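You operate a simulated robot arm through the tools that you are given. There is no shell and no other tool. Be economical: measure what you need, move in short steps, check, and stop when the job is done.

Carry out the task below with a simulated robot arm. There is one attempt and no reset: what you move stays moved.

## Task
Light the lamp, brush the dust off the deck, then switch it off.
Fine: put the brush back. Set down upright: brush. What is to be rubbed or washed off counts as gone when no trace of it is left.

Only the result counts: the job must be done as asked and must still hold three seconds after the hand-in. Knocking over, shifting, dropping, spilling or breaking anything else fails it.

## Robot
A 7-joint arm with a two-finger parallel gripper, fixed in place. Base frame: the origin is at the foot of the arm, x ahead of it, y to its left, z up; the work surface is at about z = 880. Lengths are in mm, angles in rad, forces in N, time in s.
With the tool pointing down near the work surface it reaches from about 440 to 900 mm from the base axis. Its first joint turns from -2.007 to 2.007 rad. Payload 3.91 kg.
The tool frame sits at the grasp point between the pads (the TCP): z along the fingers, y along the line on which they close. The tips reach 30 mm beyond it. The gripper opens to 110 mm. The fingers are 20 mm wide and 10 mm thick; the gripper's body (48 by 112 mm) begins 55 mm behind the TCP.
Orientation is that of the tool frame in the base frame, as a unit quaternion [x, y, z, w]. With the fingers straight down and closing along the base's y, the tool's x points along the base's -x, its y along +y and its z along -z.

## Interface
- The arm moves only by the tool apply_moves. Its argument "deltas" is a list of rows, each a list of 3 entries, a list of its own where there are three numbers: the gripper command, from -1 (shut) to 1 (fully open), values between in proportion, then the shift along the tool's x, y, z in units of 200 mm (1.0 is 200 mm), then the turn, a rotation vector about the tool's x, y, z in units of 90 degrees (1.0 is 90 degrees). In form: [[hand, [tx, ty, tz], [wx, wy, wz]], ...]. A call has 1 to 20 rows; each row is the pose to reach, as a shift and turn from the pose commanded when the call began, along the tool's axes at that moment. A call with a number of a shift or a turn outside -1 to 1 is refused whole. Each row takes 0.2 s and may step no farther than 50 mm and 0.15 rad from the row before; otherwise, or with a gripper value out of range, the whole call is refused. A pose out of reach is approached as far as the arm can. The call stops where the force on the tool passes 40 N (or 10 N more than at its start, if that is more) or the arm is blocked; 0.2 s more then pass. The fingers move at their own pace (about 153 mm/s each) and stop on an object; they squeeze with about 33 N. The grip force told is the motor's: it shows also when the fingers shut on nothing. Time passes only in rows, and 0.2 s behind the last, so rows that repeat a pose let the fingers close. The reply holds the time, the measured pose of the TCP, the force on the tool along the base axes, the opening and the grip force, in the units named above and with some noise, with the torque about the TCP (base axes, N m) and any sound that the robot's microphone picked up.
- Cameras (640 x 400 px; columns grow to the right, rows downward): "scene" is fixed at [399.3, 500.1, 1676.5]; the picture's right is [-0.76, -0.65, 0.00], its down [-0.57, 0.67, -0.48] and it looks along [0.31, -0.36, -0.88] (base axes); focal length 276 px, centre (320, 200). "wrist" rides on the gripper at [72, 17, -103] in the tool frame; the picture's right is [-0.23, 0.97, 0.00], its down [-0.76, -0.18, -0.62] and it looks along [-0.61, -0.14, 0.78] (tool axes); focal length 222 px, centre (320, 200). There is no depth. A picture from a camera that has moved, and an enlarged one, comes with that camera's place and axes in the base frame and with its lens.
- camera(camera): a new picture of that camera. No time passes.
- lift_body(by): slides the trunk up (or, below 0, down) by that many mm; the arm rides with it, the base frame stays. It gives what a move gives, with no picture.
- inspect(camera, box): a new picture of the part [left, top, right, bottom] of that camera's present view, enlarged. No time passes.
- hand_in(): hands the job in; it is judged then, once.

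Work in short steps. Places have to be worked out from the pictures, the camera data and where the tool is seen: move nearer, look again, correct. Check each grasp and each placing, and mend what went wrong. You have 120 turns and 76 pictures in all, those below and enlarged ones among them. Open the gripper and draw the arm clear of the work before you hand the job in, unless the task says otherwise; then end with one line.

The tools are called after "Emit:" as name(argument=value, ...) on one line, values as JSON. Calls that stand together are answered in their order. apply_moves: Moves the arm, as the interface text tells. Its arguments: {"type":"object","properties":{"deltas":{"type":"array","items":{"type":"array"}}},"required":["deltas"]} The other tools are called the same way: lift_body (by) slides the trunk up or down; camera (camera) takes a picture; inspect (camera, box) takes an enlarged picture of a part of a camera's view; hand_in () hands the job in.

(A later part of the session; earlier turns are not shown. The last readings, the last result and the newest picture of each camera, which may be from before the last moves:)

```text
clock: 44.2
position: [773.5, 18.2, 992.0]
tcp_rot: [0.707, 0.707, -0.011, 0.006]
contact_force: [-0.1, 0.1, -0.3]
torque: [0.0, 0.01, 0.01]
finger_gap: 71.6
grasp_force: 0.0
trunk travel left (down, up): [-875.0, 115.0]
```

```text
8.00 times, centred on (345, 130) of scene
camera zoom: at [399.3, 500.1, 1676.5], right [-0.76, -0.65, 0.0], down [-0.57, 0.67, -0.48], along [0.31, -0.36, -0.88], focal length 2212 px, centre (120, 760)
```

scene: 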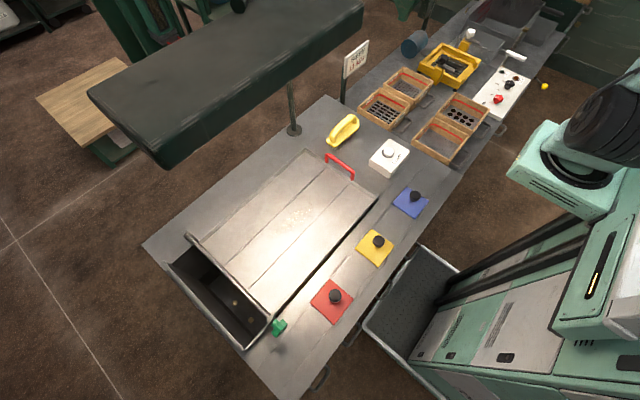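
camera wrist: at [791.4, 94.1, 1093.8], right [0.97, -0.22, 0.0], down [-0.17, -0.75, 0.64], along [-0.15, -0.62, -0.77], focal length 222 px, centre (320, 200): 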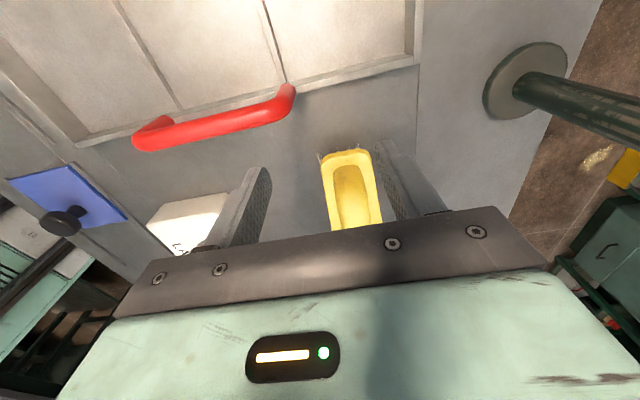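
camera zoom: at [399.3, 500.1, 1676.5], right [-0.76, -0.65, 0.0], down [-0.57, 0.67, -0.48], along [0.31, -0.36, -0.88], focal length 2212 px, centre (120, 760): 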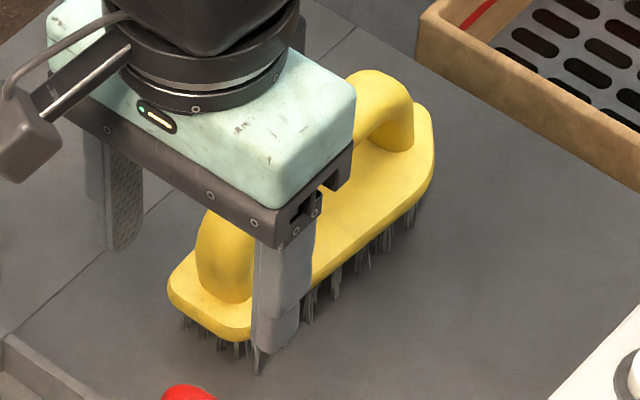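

The block top is at z≈918 and the handle bar at about 947 with its top near 958. I'll rise a little and move over the handle centre (790,-73).

Emit:
apply_moves(deltas=[[0.3, [-0.05, 0.03, -0.14], [0, 0, 0]], [0.3, [-0.25, 0.083, -0.15], [0, 0, 0]], [0.3, [-0.455, 0.083, -0.15], [0, 0, 0]], [0.3, [-0.455, 0.083, -0.15], [0, 0, 0]]])

Emit:
camera(camera="wrist")

Emit:
inspect(camera="scene", box=[320, 90, 380, 150])

```text
clock: 45.2
position: [790.7, -70.7, 1023.7]
tcp_rot: [0.706, 0.708, -0.01, 0.006]
contact_force: [0.8, -1.1, -0.1]
torque: [-0.01, 0.0, -0.02]
finger_gap: 71.3
grasp_force: 0.0
trunk travel left (down, up): [-875.0, 115.0]
```

```text
44 pictures are left
camera wrist: at [807.9, 3.2, 1126.1], right [0.97, -0.22, 0.0], down [-0.17, -0.75, 0.64], along [-0.14, -0.62, -0.77], focal length 222 px, centre (320, 200)
```

wrist: 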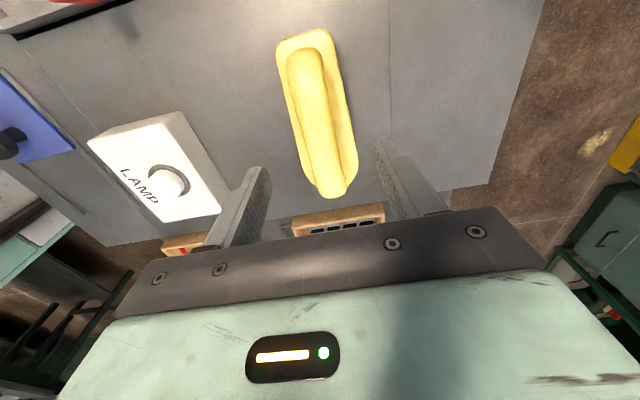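

```text
6.67 times, centred on (350, 120) of scene
camera zoom: at [399.3, 500.1, 1676.5], right [-0.76, -0.65, 0.0], down [-0.57, 0.67, -0.48], along [0.31, -0.36, -0.88], focal length 1844 px, centre (120, 733)
```

zoom: 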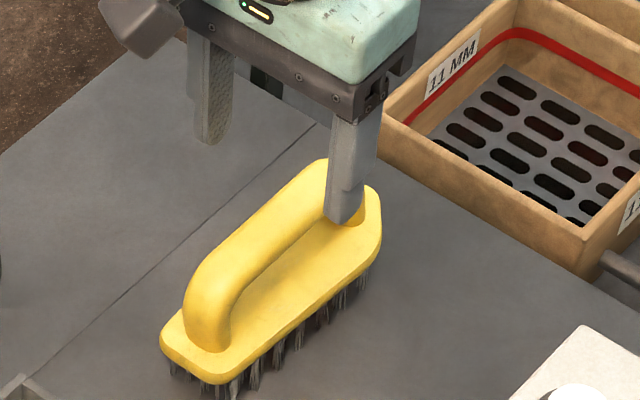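

The handle centre is about (793.5,-71), turned about 4°. I'll descend to TCP z≈954 with the small correction.

Emit:
apply_moves(deltas=[[0.3, [0, 0.015, 0.1], [0, 0, 0.035]], [0.3, [0, 0.015, 0.2], [0, 0, 0.035]], [0.3, [0, 0.015, 0.28], [0, 0, 0.035]], [0.3, [0, 0.015, 0.335], [0, 0, 0.035]]])

Emit:
inspect(camera="scene", box=[320, 95, 370, 145])

Emit:
camera(camera="wrist")

```text
clock: 46.2
position: [793.1, -73.4, 956.8]
tcp_rot: [0.725, 0.689, -0.011, 0.005]
contact_force: [-0.3, -0.2, -0.1]
torque: [-0.04, -0.02, 0.02]
finger_gap: 71.5
grasp_force: 0.1
trunk travel left (down, up): [-875.0, 115.0]
```

```text
8.00 times, centred on (345, 120) of scene
camera zoom: at [399.3, 500.1, 1676.5], right [-0.76, -0.65, 0.0], down [-0.57, 0.67, -0.48], along [0.31, -0.36, -0.88], focal length 2212 px, centre (120, 840)
```

zoom: 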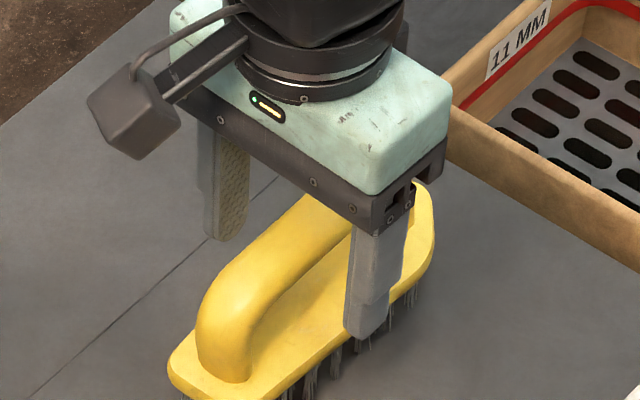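

```text
41 pictures are left
camera wrist: at [814.2, 0.9, 1058.5], right [0.96, -0.28, 0.0], down [-0.21, -0.74, 0.64], along [-0.18, -0.62, -0.77], focal length 222 px, centre (320, 200)
```

wrist: 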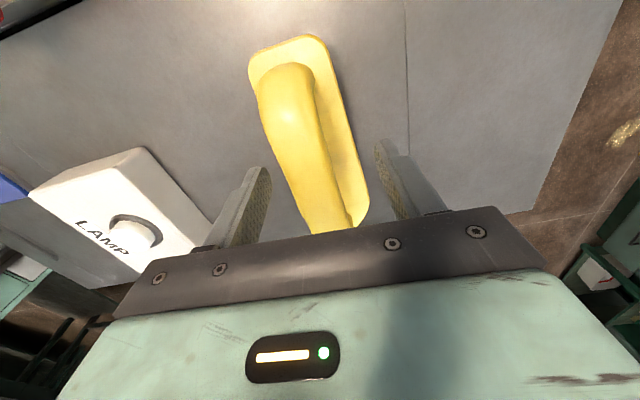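

The TCP projects right onto the middle of the bar. I'll lower 2 mm and close.

Emit:
apply_moves(deltas=[[0.3, [0, 0, 0.012], [0, 0, 0]], [-0.2, [0, 0, 0.012], [0, 0, 0]], [-1, [0, 0, 0.012], [0, 0, 0]], [-1, [0, 0, 0.012], [0, 0, 0]], [-1, [0, 0, 0.012], [0, 0, 0]]])

Emit:
inspect(camera="scene", box=[320, 95, 370, 145])

```text
clock: 47.4
position: [793.4, -72.5, 954.9]
tcp_rot: [0.725, 0.689, -0.01, 0.005]
contact_force: [0.7, 0.3, 0.0]
torque: [0.07, 0.02, 0.0]
finger_gap: 25.2
grasp_force: 33.2
trunk travel left (down, up): [-875.0, 115.0]
```

```text
8.00 times, centred on (345, 120) of scene
camera zoom: at [399.3, 500.1, 1676.5], right [-0.76, -0.65, 0.0], down [-0.57, 0.67, -0.48], along [0.31, -0.36, -0.88], focal length 2212 px, centre (120, 840)
```

zoom: 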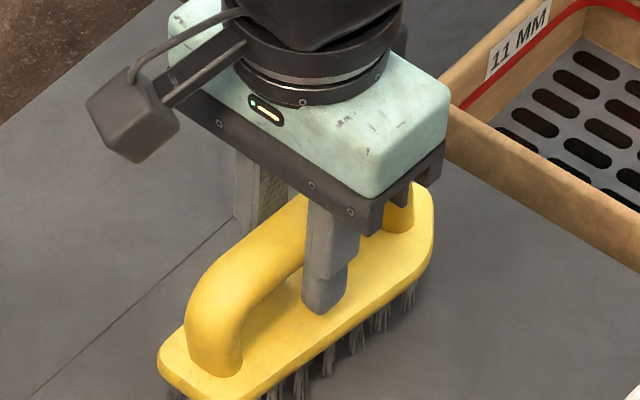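

Held with a 25 mm gap; the rest pose is (793.4,-72.5,954.9). I'll lift straight up about 110 mm.

Emit:
apply_moves(deltas=[[-1, [0, 0, -0.1], [0, 0, 0]], [-1, [0, 0, -0.3], [0, 0, 0]], [-1, [0, 0, -0.55], [0, 0, 0]]])

Emit:
camera(camera="scene")

```text
clock: 48.2
position: [792.9, -70.1, 1063.4]
tcp_rot: [0.725, 0.689, -0.011, 0.004]
contact_force: [-0.1, 0.6, -1.7]
torque: [0.03, -0.01, 0.03]
finger_gap: 25.2
grasp_force: 32.6
trunk travel left (down, up): [-875.0, 115.0]
```

```text
39 pictures are left
```

scene: 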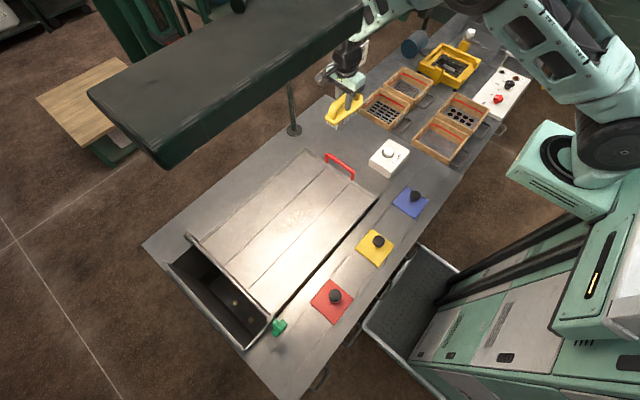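

Brush held and arm posture good. I'll carry it high over toward the dust.

Emit:
apply_moves(deltas=[[-1, [0.185, -0.11, 0], [0, 0, 0]], [-1, [0.37, -0.22, 0], [0, 0, 0]], [-1, [0.555, -0.33, 0], [0, 0, 0]], [-1, [0.74, -0.44, 0], [0, 0, 0]], [-1, [0.925, -0.55, 0], [0, 0, 0]]])

Emit:
camera(camera="scene")

```text
clock: 49.4
position: [694.3, 119.1, 1060.7]
tcp_rot: [0.725, 0.688, -0.01, 0.005]
contact_force: [0.1, -0.5, -1.5]
torque: [0.04, -0.01, 0.0]
finger_gap: 25.2
grasp_force: 33.1
trunk travel left (down, up): [-875.0, 115.0]
```

```text
38 pictures are left
```

scene: 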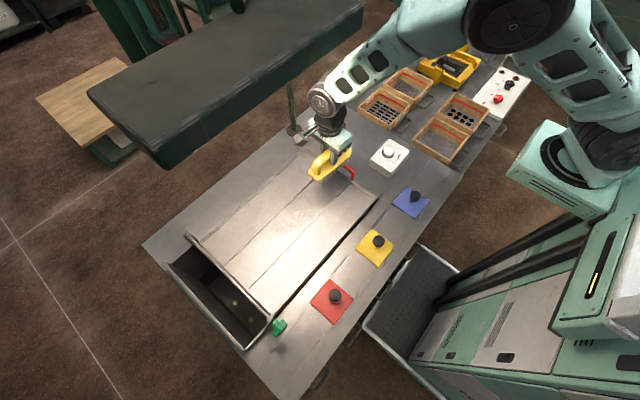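

Clear of the shade. I'll move over the dust at about (690,262) and come down to just above the deck.

Emit:
apply_moves(deltas=[[-1, [0.2, -0.02, 0], [0, 0, 0]], [-1, [0.4, -0.04, 0], [0, 0, 0]], [-1, [0.6, -0.05, 0], [0, 0, 0]], [-1, [0.72, -0.06, 0.12], [0, 0, 0]], [-1, [0.72, -0.06, 0.27], [0, 0, 0]], [-1, [0.72, -0.06, 0.37], [0, 0, 0]]])

Emit:
inspect(camera="scene", box=[230, 130, 370, 270])

Emit:
camera(camera="wrist")

```text
clock: 50.8
position: [690.1, 262.6, 982.8]
tcp_rot: [0.725, 0.688, -0.01, 0.006]
contact_force: [-0.4, -0.3, -0.2]
torque: [0.02, -0.02, 0.01]
finger_gap: 25.3
grasp_force: 32.9
trunk travel left (down, up): [-875.0, 115.0]
```

```text
2.86 times, centred on (300, 200) of scene
camera zoom: at [399.3, 500.1, 1676.5], right [-0.76, -0.65, 0.0], down [-0.57, 0.67, -0.48], along [0.31, -0.36, -0.88], focal length 790 px, centre (377, 200)
```

zoom: 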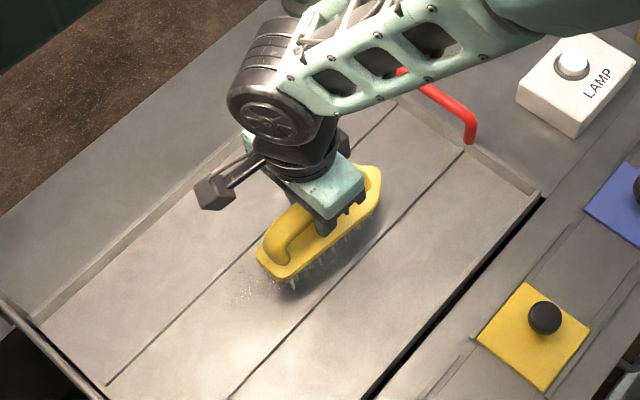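

```text
36 pictures are left
camera wrist: at [711.1, 337.3, 1085.5], right [0.96, -0.28, 0.0], down [-0.21, -0.74, 0.64], along [-0.18, -0.62, -0.77], focal length 222 px, centre (320, 200)
```

wrist: 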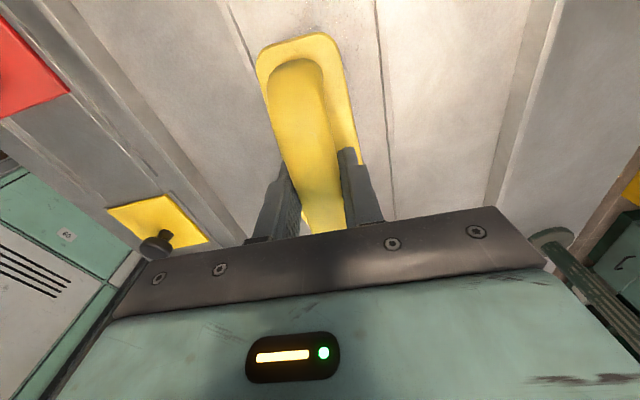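

I'll descend gently to find contact.

Emit:
apply_moves(deltas=[[-1, [0, 0, 0.02], [0, 0, 0]], [-1, [0, 0, 0.035], [0, 0, 0]], [-1, [0, 0, 0.05], [0, 0, 0]], [-1, [0, 0, 0.06], [0, 0, 0]]])

```text
clock: 51.8
position: [687.7, 262.0, 971.1]
tcp_rot: [0.726, 0.688, -0.011, 0.005]
contact_force: [0.7, 0.0, -1.9]
torque: [-0.01, 0.0, -0.01]
finger_gap: 25.2
grasp_force: 32.8
trunk travel left (down, up): [-875.0, 115.0]
```

Emit:
apply_moves(deltas=[[-1, [0, 0, 0.01], [0, 0, 0]], [-1, [0, 0, 0.02], [0, 0, 0]], [-1, [0, 0, 0.03], [0, 0, 0]]])

```text
clock: 52.6
position: [689.3, 261.5, 966.1]
tcp_rot: [0.725, 0.689, -0.011, 0.005]
contact_force: [0.0, 0.4, -1.3]
torque: [0.01, 0.01, -0.01]
finger_gap: 25.4
grasp_force: 33.2
trunk travel left (down, up): [-875.0, 115.0]
```

Emit:
apply_moves(deltas=[[-1, [0, 0, 0.01], [0, 0, 0]], [-1, [0, 0, 0.02], [0, 0, 0]], [-1, [0, 0, 0.03], [0, 0, 0]]])

Emit:
inspect(camera="scene", box=[260, 170, 330, 240])

```text
clock: 53.4
position: [688.4, 262.2, 960.0]
tcp_rot: [0.725, 0.689, -0.01, 0.006]
contact_force: [-0.6, 0.6, -0.6]
torque: [0.0, 0.01, -0.02]
finger_gap: 25.5
grasp_force: 33.2
trunk travel left (down, up): [-875.0, 115.0]
```

```text
5.71 times, centred on (295, 205) of scene
camera zoom: at [399.3, 500.1, 1676.5], right [-0.76, -0.65, 0.0], down [-0.57, 0.67, -0.48], along [0.31, -0.36, -0.88], focal length 1580 px, centre (463, 171)
```

zoom: 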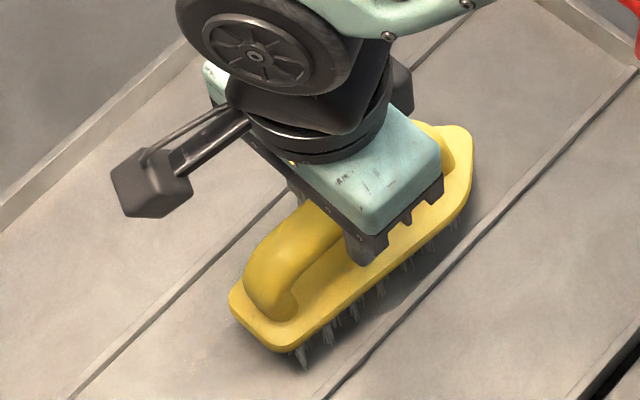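

Close to contact. I'll continue down in small steps.

Emit:
apply_moves(deltas=[[-1, [0, 0, 0.01], [0, 0, 0]], [-1, [0, 0, 0.02], [0, 0, 0]], [-1, [0, 0, 0.025], [0, 0, 0]]])

```text
clock: 54.2
position: [688.6, 261.3, 953.3]
tcp_rot: [0.725, 0.689, -0.01, 0.006]
contact_force: [-1.0, -0.6, -2.4]
torque: [0.01, 0.03, -0.04]
finger_gap: 25.1
grasp_force: 33.4
trunk travel left (down, up): [-875.0, 115.0]
```

Emit:
apply_moves(deltas=[[-1, [0, 0, 0.008], [0, 0, 0]], [-1, [0, 0, 0.016], [0, 0, 0]], [-1, [0, 0, 0.024], [0, 0, 0]]])

Emit:
inspect(camera="scene", box=[250, 170, 330, 250])

```text
clock: 55.0
position: [689.7, 262.4, 953.7]
tcp_rot: [0.725, 0.689, -0.008, 0.007]
contact_force: [-3.0, -3.3, 29.5]
torque: [0.03, 0.22, 0.02]
finger_gap: 26.0
grasp_force: 33.1
trunk travel left (down, up): [-875.0, 115.0]
```

```text
5.00 times, centred on (290, 210) of scene
camera zoom: at [399.3, 500.1, 1676.5], right [-0.76, -0.65, 0.0], down [-0.57, 0.67, -0.48], along [0.31, -0.36, -0.88], focal length 1383 px, centre (470, 150)
```

zoom: 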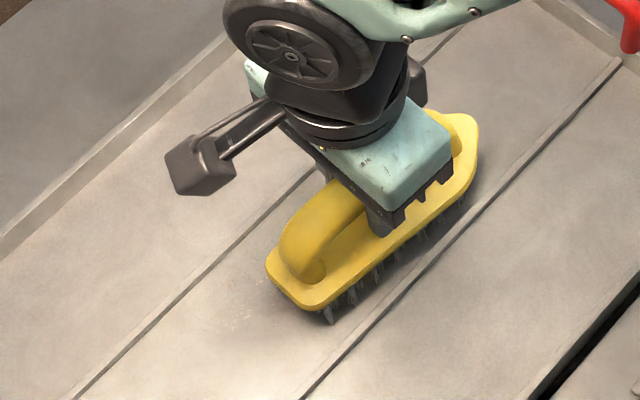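

Contact at z≈953.5. I'll ease the pressure by 3 mm and scrub in x, stepping along y over the dust.

Emit:
apply_moves(deltas=[[-1, [0, 0, -0.013], [0, 0, 0]], [-1, [0, 0.12, -0.013], [0, 0, 0]], [-1, [0, 0.25, -0.013], [0, 0, 0]], [-1, [0, 0.08, -0.013], [0, 0, 0]], [-1, [0, -0.1, -0.013], [0, 0, 0]], [-1, [0, -0.25, -0.013], [0, 0, 0]], [-1, [0.2, -0.25, -0.013], [0, 0, 0]], [-1, [0.2, -0.05, -0.013], [0, 0, 0]], [-1, [0.2, 0.15, -0.013], [0, 0, 0]], [-1, [0.2, 0.35, -0.013], [0, 0, 0]], [-1, [0.4, 0.35, -0.013], [0, 0, 0]], [-1, [0.4, 0.15, -0.013], [0, 0, 0]], [-1, [0.4, -0.05, -0.013], [0, 0, 0]], [-1, [0.4, -0.2, -0.013], [0, 0, 0]]])

```text
clock: 56.5
position: [643.2, 283.0, 954.1]
tcp_rot: [0.726, 0.687, -0.01, 0.008]
contact_force: [-0.9, -1.3, 1.5]
torque: [-0.11, 0.01, -0.04]
finger_gap: 24.0
grasp_force: 33.2
trunk travel left (down, up): [-875.0, 115.0]
stopped in row 7: the force on the tool passed its limit at 46 N (the readings are from after the stop); the commanded pose is now the measured one
```

The move stopped at 46 N in row 7, perhaps catching a plank seam. I'll look before going on.

Emit:
inspect(camera="scene", box=[250, 170, 330, 250])

```text
5.00 times, centred on (290, 210) of scene
camera zoom: at [399.3, 500.1, 1676.5], right [-0.76, -0.65, 0.0], down [-0.57, 0.67, -0.48], along [0.31, -0.36, -0.88], focal length 1383 px, centre (470, 150)
```

zoom: 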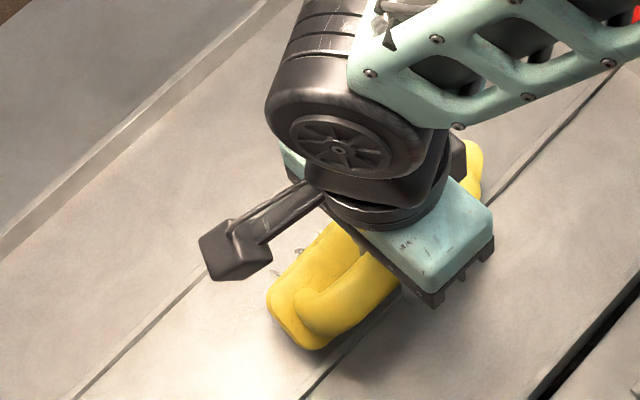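

The brush has rolled about its handle from the sideways strokes. I'll lift and look; after that I'll stroke along its length with light pressure.

Emit:
apply_moves(deltas=[[-1, [0, 0, -0.1], [0, 0, 0]], [-1, [0, 0, -0.25], [0, 0, 0]]])

Emit:
inspect(camera="scene", box=[250, 170, 330, 250])

Emit:
camera(camera="wrist")

```text
clock: 57.1
position: [640.6, 284.1, 1004.0]
tcp_rot: [0.725, 0.689, -0.01, 0.007]
contact_force: [-0.4, -0.3, -1.1]
torque: [0.05, 0.04, 0.01]
finger_gap: 23.1
grasp_force: 33.1
trunk travel left (down, up): [-875.0, 115.0]
```

```text
5.00 times, centred on (290, 210) of scene
camera zoom: at [399.3, 500.1, 1676.5], right [-0.76, -0.65, 0.0], down [-0.57, 0.67, -0.48], along [0.31, -0.36, -0.88], focal length 1383 px, centre (470, 150)
```

zoom: 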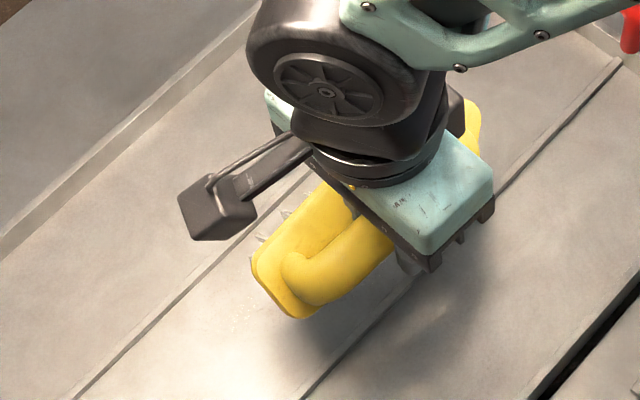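

```text
31 pictures are left
camera wrist: at [663.1, 358.7, 1105.7], right [0.96, -0.28, 0.0], down [-0.21, -0.74, 0.64], along [-0.18, -0.62, -0.77], focal length 222 px, centre (320, 200)
```

wrist: 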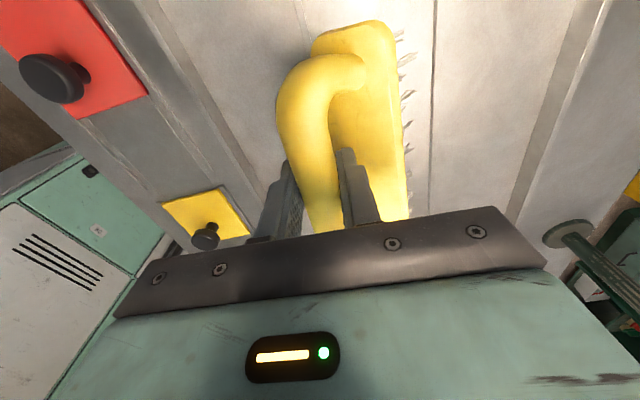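

The brush has rolled about 35° about its bar, with the bristles swung to +x. I'll tilt the tool about its x axis to level the bristles, set the brush flat on the deck, and regrip it.

Emit:
apply_moves(deltas=[[-1, [0, 0, -0.05], [0.08, 0, 0]], [-1, [0, 0, -0.05], [0.16, 0, 0]], [-1, [0, 0, -0.05], [0.24, 0, 0]], [-1, [0, 0, -0.05], [0.32, 0, 0]], [-1, [0, 0, -0.05], [0.38, 0, 0]]])

Emit:
camera(camera="wrist")

Emit:
inspect(camera="scene", box=[250, 170, 330, 250])

```text
clock: 58.4
position: [640.6, 285.1, 1012.9]
tcp_rot: [0.695, 0.655, -0.212, -0.206]
contact_force: [-0.6, -0.2, -1.6]
torque: [0.02, -0.01, 0.03]
finger_gap: 23.1
grasp_force: 32.7
trunk travel left (down, up): [-875.0, 115.0]
```

```text
30 pictures are left
camera wrist: at [718.2, 355.6, 1088.0], right [0.79, -0.28, -0.55], down [0.17, -0.76, 0.63], along [-0.59, -0.59, -0.55], focal length 222 px, centre (320, 200)
```

wrist: 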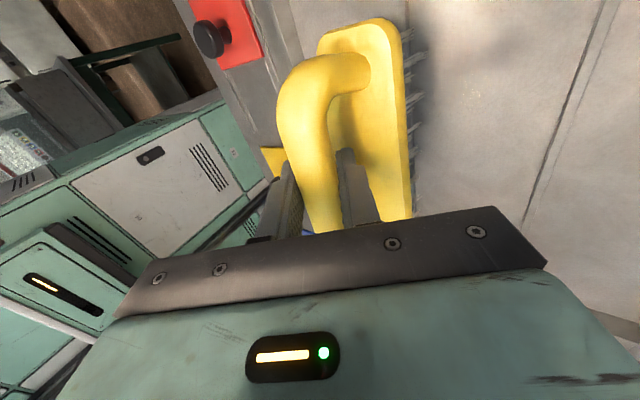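

```text
5.00 times, centred on (290, 210) of scene
camera zoom: at [399.3, 500.1, 1676.5], right [-0.76, -0.65, 0.0], down [-0.57, 0.67, -0.48], along [0.31, -0.36, -0.88], focal length 1383 px, centre (470, 150)
```

zoom: 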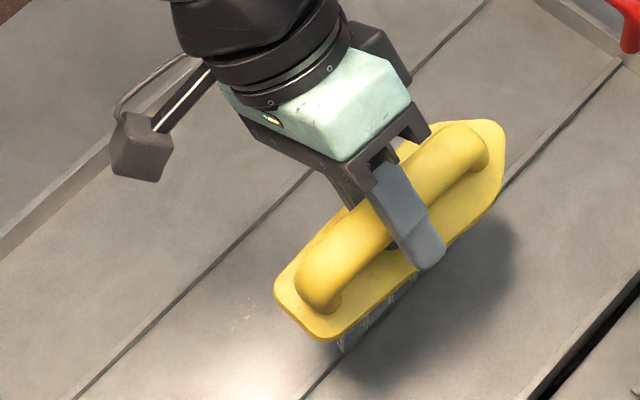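

From the scene view, about 12° of roll is left. I'll tilt that much more and check.

Emit:
apply_moves(deltas=[[-1, [0, 0, 0], [0.07, 0, 0]], [-1, [0, 0, 0], [0.14, 0, 0]], [-1, [0, 0, 0], [0.14, 0, 0]]])

Emit:
inspect(camera="scene", box=[250, 170, 330, 250])

```text
clock: 59.1
position: [642.9, 284.0, 1014.1]
tcp_rot: [0.669, 0.628, -0.283, -0.281]
contact_force: [0.1, -0.5, -2.0]
torque: [0.0, 0.0, -0.01]
finger_gap: 22.6
grasp_force: 33.1
trunk travel left (down, up): [-875.0, 115.0]
```

```text
5.00 times, centred on (290, 210) of scene
camera zoom: at [399.3, 500.1, 1676.5], right [-0.76, -0.65, 0.0], down [-0.57, 0.67, -0.48], along [0.31, -0.36, -0.88], focal length 1383 px, centre (470, 150)
```

zoom: 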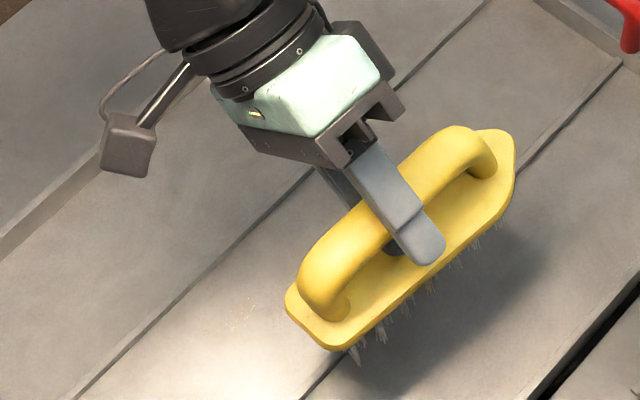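

The bristles now look level. I'll lower vertically to near the deck, then creep to contact.

Emit:
apply_moves(deltas=[[-1, [0, 0.09, 0.085], [0, 0, 0]], [-1, [0, 0.165, 0.153], [0, 0, 0]], [-1, [0, 0.183, 0.17], [0, 0, 0]], [-1, [0, 0.194, 0.18], [0, 0, 0]]])

```text
clock: 60.1
position: [641.2, 282.2, 961.8]
tcp_rot: [0.669, 0.628, -0.282, -0.282]
contact_force: [-0.9, 1.6, 2.7]
torque: [0.27, 0.0, 0.09]
finger_gap: 22.6
grasp_force: 32.4
trunk travel left (down, up): [-875.0, 115.0]
```

Emit:
apply_moves(deltas=[[-1, [0, 0.006, 0.005], [0, 0, 0]], [-1, [0, 0.012, 0.011], [0, 0, 0]]])

Emit:
inspect(camera="scene", box=[250, 170, 330, 250])

Emit:
camera(camera="wrist")

```text
clock: 60.8
position: [641.5, 280.5, 960.7]
tcp_rot: [0.669, 0.628, -0.281, -0.282]
contact_force: [-3.5, -4.3, 21.0]
torque: [1.0, 0.12, 0.21]
finger_gap: 22.6
grasp_force: 33.4
trunk travel left (down, up): [-875.0, 115.0]
```

```text
5.00 times, centred on (290, 210) of scene
camera zoom: at [399.3, 500.1, 1676.5], right [-0.76, -0.65, 0.0], down [-0.57, 0.67, -0.48], along [0.31, -0.36, -0.88], focal length 1383 px, centre (470, 150)
```

zoom: 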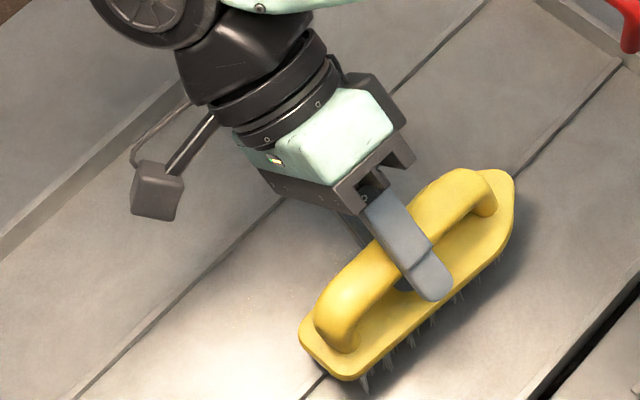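

```text
26 pictures are left
camera wrist: at [731.6, 351.0, 1017.7], right [0.65, -0.28, -0.71], down [0.29, -0.77, 0.57], along [-0.7, -0.58, -0.42], focal length 222 px, centre (320, 200)
```

wrist: 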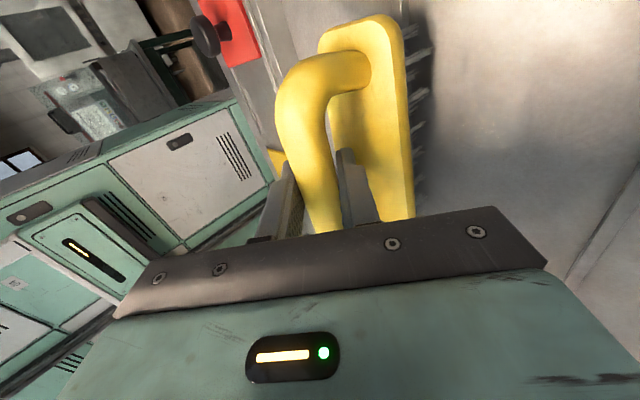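

The brush is resting on the deck. I'll ease off, open slightly to about 32 mm, and back the fingertips off from the block.

Emit:
apply_moves(deltas=[[-1, [0, -0.011, -0.01], [0, 0, 0]], [-0.5, [0, -0.011, -0.02], [0, 0, 0]], [-0.42, [0, -0.011, -0.04], [0, 0, 0]], [-0.42, [0, -0.011, -0.05], [0, 0, 0]]])

Emit:
inspect(camera="scene", box=[250, 170, 330, 250])

```text
clock: 61.8
position: [644.9, 280.4, 969.3]
tcp_rot: [0.668, 0.628, -0.282, -0.281]
contact_force: [0.4, -0.6, 0.2]
torque: [-0.01, 0.02, 0.03]
finger_gap: 32.1
grasp_force: 0.1
out of reach, approached as far as the arm can: row 3, 4
trunk travel left (down, up): [-875.0, 115.0]
```

```text
5.00 times, centred on (290, 210) of scene
camera zoom: at [399.3, 500.1, 1676.5], right [-0.76, -0.65, 0.0], down [-0.57, 0.67, -0.48], along [0.31, -0.36, -0.88], focal length 1383 px, centre (470, 150)
```

zoom: 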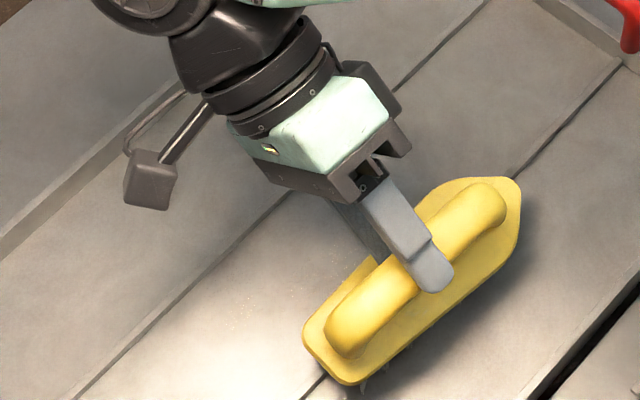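

The brush leans toward −x against the outer finger. I'll rotate the tool back to vertical while shifting +x, so that finger pushes the handle upright.

Emit:
apply_moves(deltas=[[-0.42, [0, 0.008, -0.01], [-0.07, 0, 0]], [-0.42, [0, 0.017, -0.02], [-0.14, 0, 0]], [-0.42, [0, 0.026, -0.028], [-0.22, 0, 0]], [-0.42, [0, 0.034, -0.037], [-0.3, 0, 0]]])

Emit:
inspect(camera="scene", box=[250, 170, 330, 250])

```text
clock: 62.8
position: [701.5, 316.8, 955.7]
tcp_rot: [0.715, 0.677, -0.129, -0.118]
contact_force: [0.0, 0.0, -0.5]
torque: [-0.02, -0.01, 0.02]
finger_gap: 32.1
grasp_force: 0.2
out of reach, approached as far as the arm can: row 1, 2, 3, 4
trunk travel left (down, up): [-875.0, 115.0]
```

```text
5.00 times, centred on (290, 210) of scene
camera zoom: at [399.3, 500.1, 1676.5], right [-0.76, -0.65, 0.0], down [-0.57, 0.67, -0.48], along [0.31, -0.36, -0.88], focal length 1383 px, centre (470, 150)
```

zoom: 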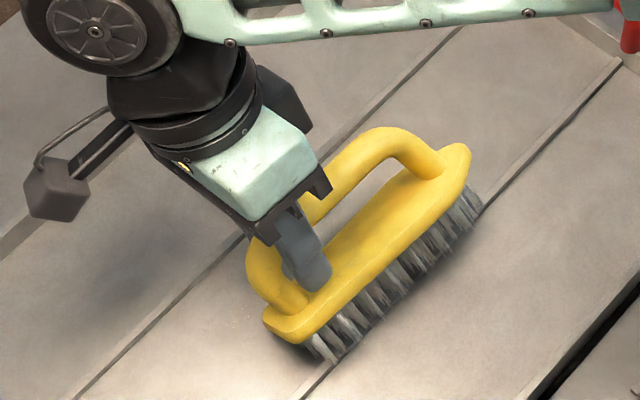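

The arm slid at a limit and now pushes the brush leaning to +x. I'll untilt further while moving back −x, so the brush settles level.

Emit:
apply_moves(deltas=[[-0.42, [0, -0.03, 0.011], [-0.07, 0, 0]], [-0.42, [0, -0.06, 0.021], [-0.14, 0, 0]]])

Emit:
inspect(camera="scene", box=[250, 170, 330, 250])

```text
clock: 63.4
position: [720.4, 346.3, 948.0]
tcp_rot: [0.724, 0.686, -0.054, -0.038]
contact_force: [0.8, 0.8, -0.2]
torque: [0.01, -0.03, 0.05]
finger_gap: 32.2
grasp_force: 0.2
out of reach, approached as far as the arm can: row 1, 2
trunk travel left (down, up): [-875.0, 115.0]
```

```text
5.00 times, centred on (290, 210) of scene
camera zoom: at [399.3, 500.1, 1676.5], right [-0.76, -0.65, 0.0], down [-0.57, 0.67, -0.48], along [0.31, -0.36, -0.88], focal length 1383 px, centre (470, 150)
```

zoom: 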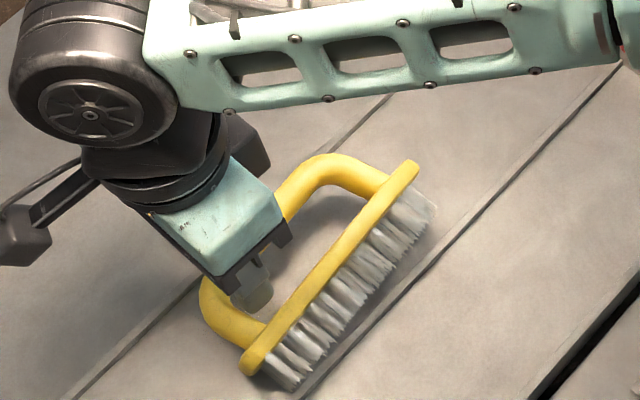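

The arm keeps sliding outward and has tipped the brush onto its side. I'll lift slowly to get clear of the handle and watch the reach.

Emit:
apply_moves(deltas=[[-0.3, [0, 0, -0.05], [0, 0, 0]], [-0.3, [0, 0, -0.1], [0, 0, 0]]])

```text
clock: 64.0
position: [723.0, 348.3, 967.1]
tcp_rot: [0.724, 0.686, -0.054, -0.037]
contact_force: [-0.8, -0.8, 1.1]
torque: [-0.03, 0.01, 0.04]
finger_gap: 38.4
grasp_force: 0.1
trunk travel left (down, up): [-875.0, 115.0]
```

Lifting works normally. I'll rise another 70 mm and level the tool.

Emit:
apply_moves(deltas=[[0, [0, 0, -0.15], [0, 0, 0]], [0, [0, 0, -0.35], [0, 0, 0]], [0, [0, 0, -0.4], [-0.04, 0, 0]], [0, [0, 0, -0.4], [-0.06, 0.015, 0]]])

Emit:
camera(camera="scene")

Emit:
camera(camera="wrist")

```text
clock: 65.0
position: [748.6, 359.3, 1046.5]
tcp_rot: [0.726, 0.688, -0.014, -0.011]
contact_force: [0.0, 0.3, 0.1]
torque: [0.02, -0.01, -0.03]
finger_gap: 54.9
grasp_force: 0.1
out of reach, approached as far as the arm can: row 1, 3, 4
trunk travel left (down, up): [-875.0, 115.0]
```

```text
22 pictures are left
```

scene: 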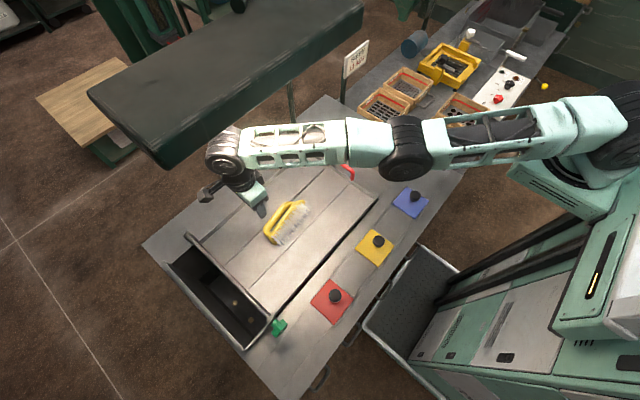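

```text
21 pictures are left
camera wrist: at [772.5, 433.0, 1149.0], right [0.96, -0.28, -0.03], down [-0.2, -0.75, 0.63], along [-0.2, -0.6, -0.77], focal length 222 px, centre (320, 200)
```

wrist: 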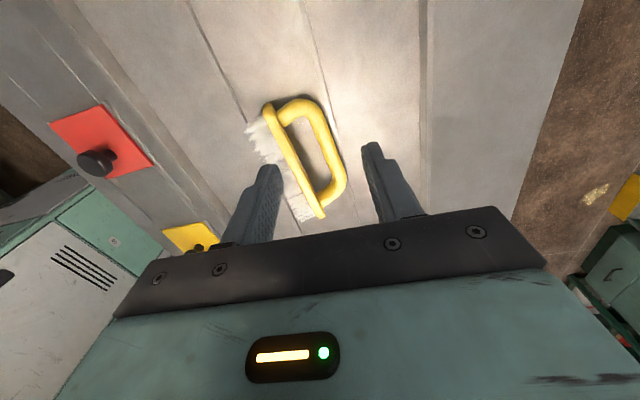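

The brush lies on its side: block back at x≈719, bar at x≈748 and y≈314, handle toward +x. I'll stand it up by putting the −x finger between bar and block and pushing the block's upper edge toward −x, with the bar staying between the fingers. First I move above it.

Emit:
apply_moves(deltas=[[-0.09, [-0.12, 0.03, 0], [0, 0, 0]], [-0.09, [-0.232, 0.067, 0.05], [0, 0, 0]], [-0.09, [-0.232, 0.067, 0.2], [0, 0, 0]]])

Emit:
camera(camera="wrist")

Emit:
inspect(camera="scene", box=[240, 170, 330, 260])

```text
clock: 65.8
position: [772.1, 325.5, 1002.4]
tcp_rot: [0.726, 0.688, -0.014, -0.011]
contact_force: [-0.4, 0.0, 0.2]
torque: [-0.03, 0.03, 0.01]
finger_gap: 49.9
grasp_force: 0.1
out of reach, approached as far as the arm can: row 1, 2, 3
trunk travel left (down, up): [-875.0, 115.0]
```

```text
20 pictures are left
camera wrist: at [796.2, 398.2, 1105.1], right [0.96, -0.28, -0.03], down [-0.2, -0.75, 0.63], along [-0.2, -0.6, -0.77], focal length 222 px, centre (320, 200)
```

wrist: 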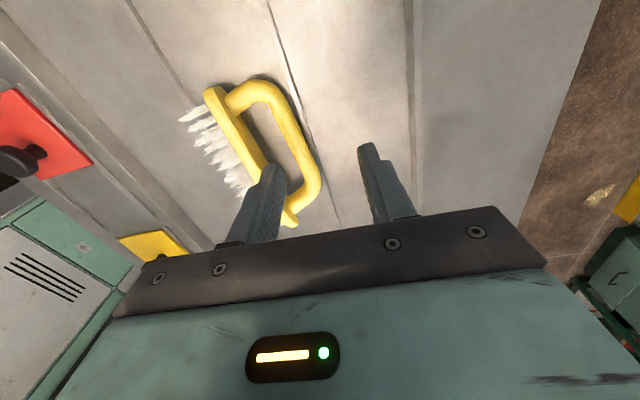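

```text
4.44 times, centred on (285, 215) of scene
camera zoom: at [399.3, 500.1, 1676.5], right [-0.76, -0.65, 0.0], down [-0.57, 0.67, -0.48], along [0.31, -0.36, -0.88], focal length 1229 px, centre (476, 133)
```

zoom: 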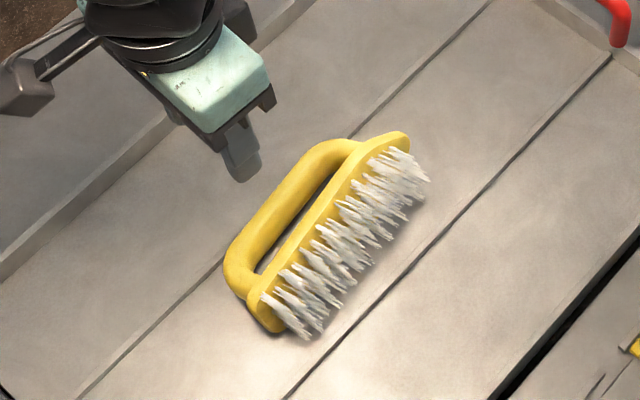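

The arm is again sliding at a limit, stretched nearly straight. I'll go up and pull in toward the base to restore a good posture before handling the brush.

Emit:
apply_moves(deltas=[[-0.09, [0, -0.05, -0.2], [0, 0, 0]], [-0.09, [-0.1, -0.2, -0.35], [0, 0, 0]], [-0.09, [-0.2, -0.4, -0.45], [0, 0, 0]], [-0.09, [-0.3, -0.6, -0.5], [0, 0, 0]], [-0.09, [-0.4, -0.8, -0.5], [0, 0, 0]]])

Emit:
camera(camera="scene")

```text
clock: 67.0
position: [747.7, 362.3, 1110.2]
tcp_rot: [0.726, 0.688, -0.012, -0.012]
contact_force: [0.9, 0.0, 0.2]
torque: [0.01, -0.03, -0.05]
finger_gap: 50.1
grasp_force: 0.1
out of reach, approached as far as the arm can: row 1, 2, 3, 4, 5
trunk travel left (down, up): [-875.0, 115.0]
```

```text
18 pictures are left
```

scene: 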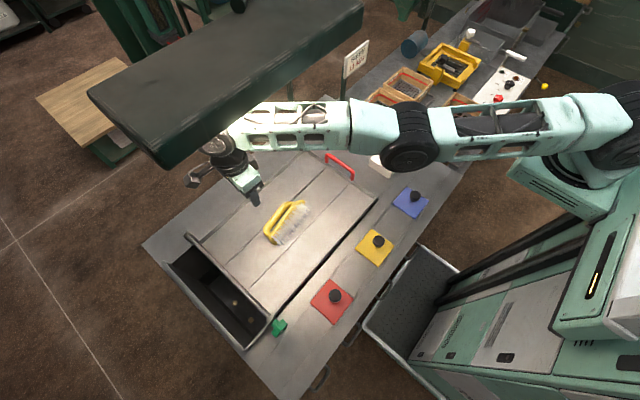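

Pulling in does nothing, as happens with a straight arm. I'll swing toward −y instead, which freed it last time.

Emit:
apply_moves(deltas=[[-0.09, [-0.2, 0, 0], [0, 0, 0]], [-0.09, [-0.4, 0, 0], [0, 0, 0]], [-0.09, [-0.6, -0.05, 0], [0, 0, 0]], [-0.09, [-0.8, -0.1, 0], [0, 0, 0]], [-0.09, [-1.0, -0.15, 0], [0, 0, 0]]])

```text
clock: 68.1
position: [818.7, 290.9, 1071.1]
tcp_rot: [0.699, 0.707, 0.105, 0.014]
contact_force: [-1.0, -0.7, 0.6]
torque: [0.02, 0.0, 0.0]
finger_gap: 49.8
grasp_force: 0.1
out of reach, approached as far as the arm can: row 1, 2, 3
trunk travel left (down, up): [-875.0, 115.0]
stopped in row 5: the arm was blocked; the commanded pose is now the measured one
```

The arm was blocked by something, so I'll look.

Emit:
camera(camera="scene")

Emit:
camera(camera="wrist")

```text
17 pictures are left
```

scene: 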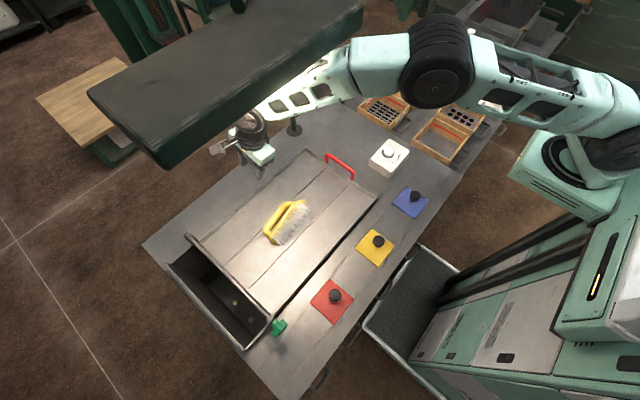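

```text
16 pictures are left
camera wrist: at [817.8, 350.2, 1185.5], right [0.96, -0.23, 0.13], down [-0.26, -0.84, 0.48], along [0.0, -0.5, -0.87], focal length 222 px, centre (320, 200)
```

wrist: 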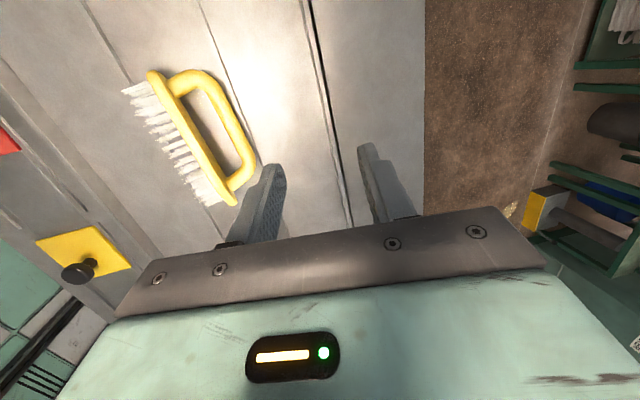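

The elbow has swung up (good), but the forearm probably touches the shade's edge. I'll move the hand in toward the base and down, away from it.

Emit:
apply_moves(deltas=[[-0.09, [0, -0.05, 0.08], [0, 0, 0]], [-0.09, [0, -0.15, 0.16], [0, 0, 0]], [-0.09, [0, -0.3, 0.22], [0, 0, 0]], [-0.09, [0, -0.45, 0.25], [0, 0, 0]]])

Emit:
camera(camera="scene")

```text
clock: 69.1
position: [748.4, 294.4, 1016.1]
tcp_rot: [0.702, 0.703, 0.113, 0.016]
contact_force: [0.4, -0.4, 0.0]
torque: [0.02, 0.01, -0.02]
finger_gap: 49.9
grasp_force: 0.0
trunk travel left (down, up): [-875.0, 115.0]
```

```text
15 pictures are left
```

scene: 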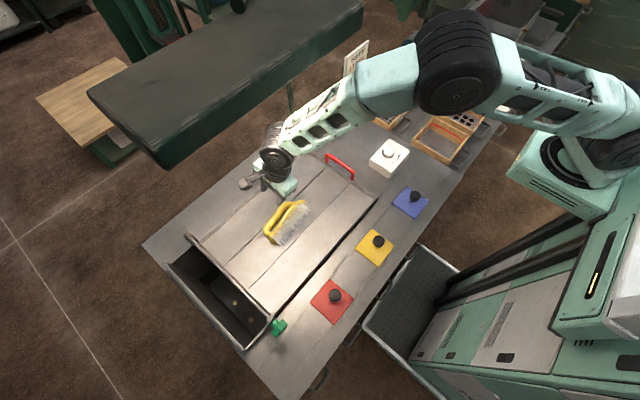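

The arm is free again, with the elbow up, and the shade is unmoved. I'll level the tool and line up over the brush for a fresh view.

Emit:
apply_moves(deltas=[[-0.09, [0.03, 0.02, 0], [0.057, -0.043, 0]], [-0.09, [0.07, 0.03, 0.03], [0.115, -0.0866, 0]], [-0.09, [0.07, 0.03, 0.03], [0.115, -0.0866, 0]]])

Emit:
camera(camera="wrist")

```text
clock: 69.9
position: [754.4, 310.1, 1011.3]
tcp_rot: [0.706, 0.709, 0.0, 0.001]
contact_force: [0.0, -0.8, 0.0]
torque: [0.02, -0.01, -0.03]
finger_gap: 50.2
grasp_force: 0.0
trunk travel left (down, up): [-875.0, 115.0]
```

```text
14 pictures are left
camera wrist: at [771.2, 383.4, 1116.3], right [0.97, -0.22, 0.0], down [-0.18, -0.76, 0.62], along [-0.14, -0.61, -0.78], focal length 222 px, centre (320, 200)
```

wrist: 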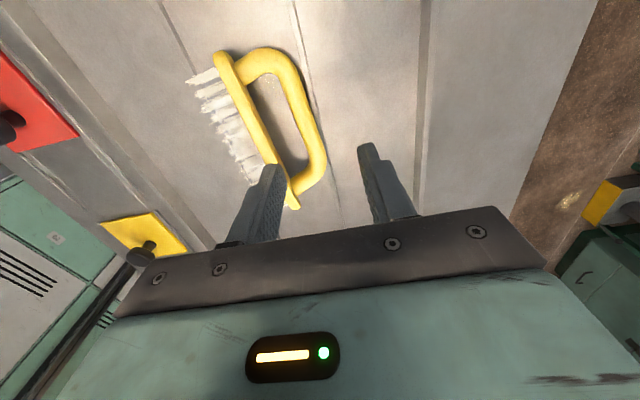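

The bar is at x≈743, the block's upper back edge at x≈708 and the gap about 24 mm. I'll lower the −x finger into the gap (TCP x≈750, tips at z≈917).

Emit:
apply_moves(deltas=[[-0.09, [-0.005, -0.022, 0.1], [0, 0, 0]], [-0.09, [-0.005, -0.022, 0.2], [0, 0, 0]], [-0.09, [-0.005, -0.022, 0.28], [0, 0, 0]], [-0.09, [-0.005, -0.022, 0.315], [0, 0, 0]]])

Emit:
inspect(camera="scene", box=[250, 180, 320, 250])

```text
clock: 70.9
position: [750.1, 310.4, 948.9]
tcp_rot: [0.706, 0.708, 0.001, 0.001]
contact_force: [-0.2, 0.5, -0.7]
torque: [-0.01, 0.01, 0.01]
finger_gap: 50.0
grasp_force: 0.0
trunk travel left (down, up): [-875.0, 115.0]
```

```text
5.71 times, centred on (285, 215) of scene
camera zoom: at [399.3, 500.1, 1676.5], right [-0.76, -0.65, 0.0], down [-0.57, 0.67, -0.48], along [0.31, -0.36, -0.88], focal length 1580 px, centre (520, 114)
```

zoom: 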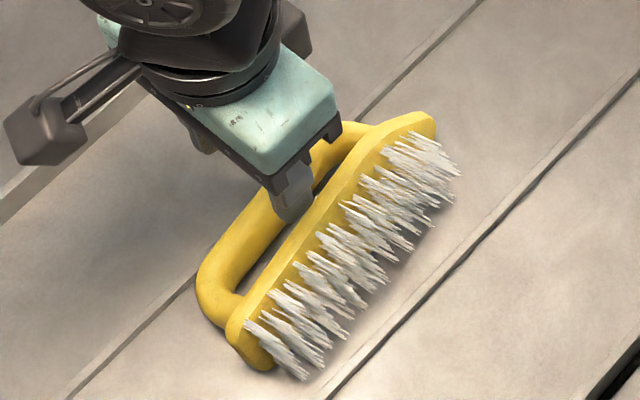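

The finger is in the gap. I'll lower 4 mm, then push −x slowly by 45 mm.

Emit:
apply_moves(deltas=[[-0.09, [0, 0, 0.02], [0, 0, 0]], [-0.09, [0, -0.035, 0.02], [0, 0, 0]], [-0.09, [0, -0.07, 0.02], [0, 0, 0]], [-0.09, [0, -0.1, 0.02], [0, 0, 0]], [-0.09, [0, -0.13, 0.015], [0, 0, 0]], [-0.09, [0, -0.16, 0.01], [0, 0, 0]], [-0.09, [0, -0.19, 0.005], [0, 0, 0]], [-0.09, [0, -0.22, 0], [0, 0, 0]]])

Emit:
inspect(camera="scene", box=[250, 180, 330, 260])

```text
clock: 72.7
position: [709.7, 308.8, 953.2]
tcp_rot: [0.706, 0.709, 0.004, 0.003]
contact_force: [15.1, -2.6, 19.5]
torque: [-0.08, 0.2, 0.05]
finger_gap: 43.0
grasp_force: 0.0
trunk travel left (down, up): [-875.0, 115.0]
```

```text
5.00 times, centred on (290, 220) of scene
camera zoom: at [399.3, 500.1, 1676.5], right [-0.76, -0.65, 0.0], down [-0.57, 0.67, -0.48], along [0.31, -0.36, -0.88], focal length 1383 px, centre (470, 100)
```

zoom: 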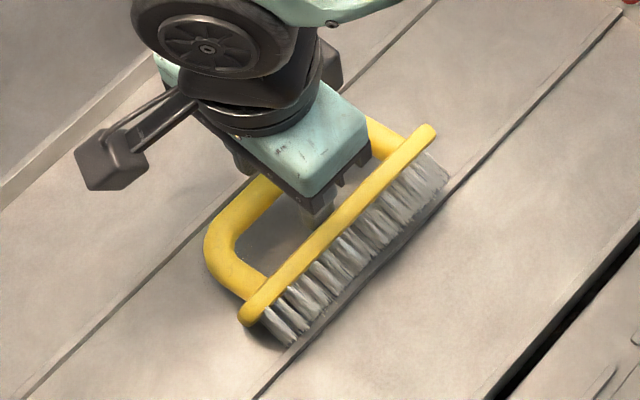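

The brush is rotating up but the tip is pressing down hard. I'll rise a little while continuing toward −x.

Emit:
apply_moves(deltas=[[-0.09, [0, 0, -0.03], [0, 0, 0]], [-0.09, [0, -0.03, -0.04], [0, 0, 0]], [-0.09, [0, -0.06, -0.05], [0, 0, 0]], [-0.09, [0, -0.09, -0.05], [0, 0, 0]]])

Emit:
inspect(camera="scene", box=[250, 180, 330, 260])

```text
clock: 73.7
position: [686.4, 309.3, 958.1]
tcp_rot: [0.705, 0.709, -0.001, 0.001]
contact_force: [-0.5, 0.1, -0.4]
torque: [-0.03, -0.01, 0.04]
finger_gap: 50.2
grasp_force: 0.0
trunk travel left (down, up): [-875.0, 115.0]
```

```text
5.00 times, centred on (290, 220) of scene
camera zoom: at [399.3, 500.1, 1676.5], right [-0.76, -0.65, 0.0], down [-0.57, 0.67, -0.48], along [0.31, -0.36, -0.88], focal length 1383 px, centre (470, 100)
```

zoom: 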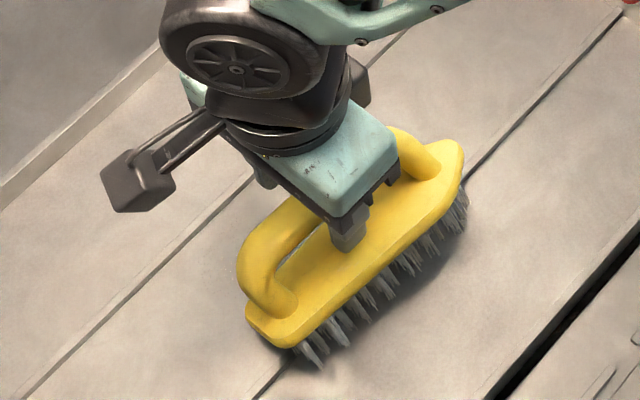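

Almost upright now. I'll move on another 12 mm to let it settle flat.

Emit:
apply_moves(deltas=[[-0.09, [0, -0.025, 0], [0, 0, 0]], [-0.09, [0, -0.05, 0], [0, 0, 0]], [-0.09, [0, -0.065, 0], [0, 0, 0]]])

Emit:
inspect(camera="scene", box=[250, 180, 330, 260])

```text
clock: 74.5
position: [676.3, 309.3, 959.0]
tcp_rot: [0.706, 0.709, 0.0, 0.002]
contact_force: [-0.2, 0.0, -0.4]
torque: [0.02, 0.05, -0.01]
finger_gap: 50.2
grasp_force: 0.1
trunk travel left (down, up): [-875.0, 115.0]
```

```text
5.00 times, centred on (290, 220) of scene
camera zoom: at [399.3, 500.1, 1676.5], right [-0.76, -0.65, 0.0], down [-0.57, 0.67, -0.48], along [0.31, -0.36, -0.88], focal length 1383 px, centre (470, 100)
```

zoom: 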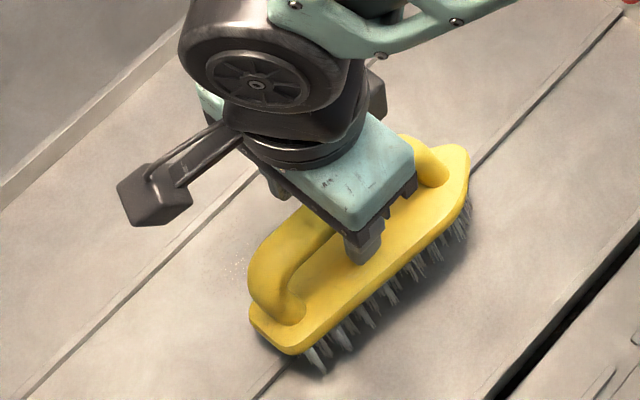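

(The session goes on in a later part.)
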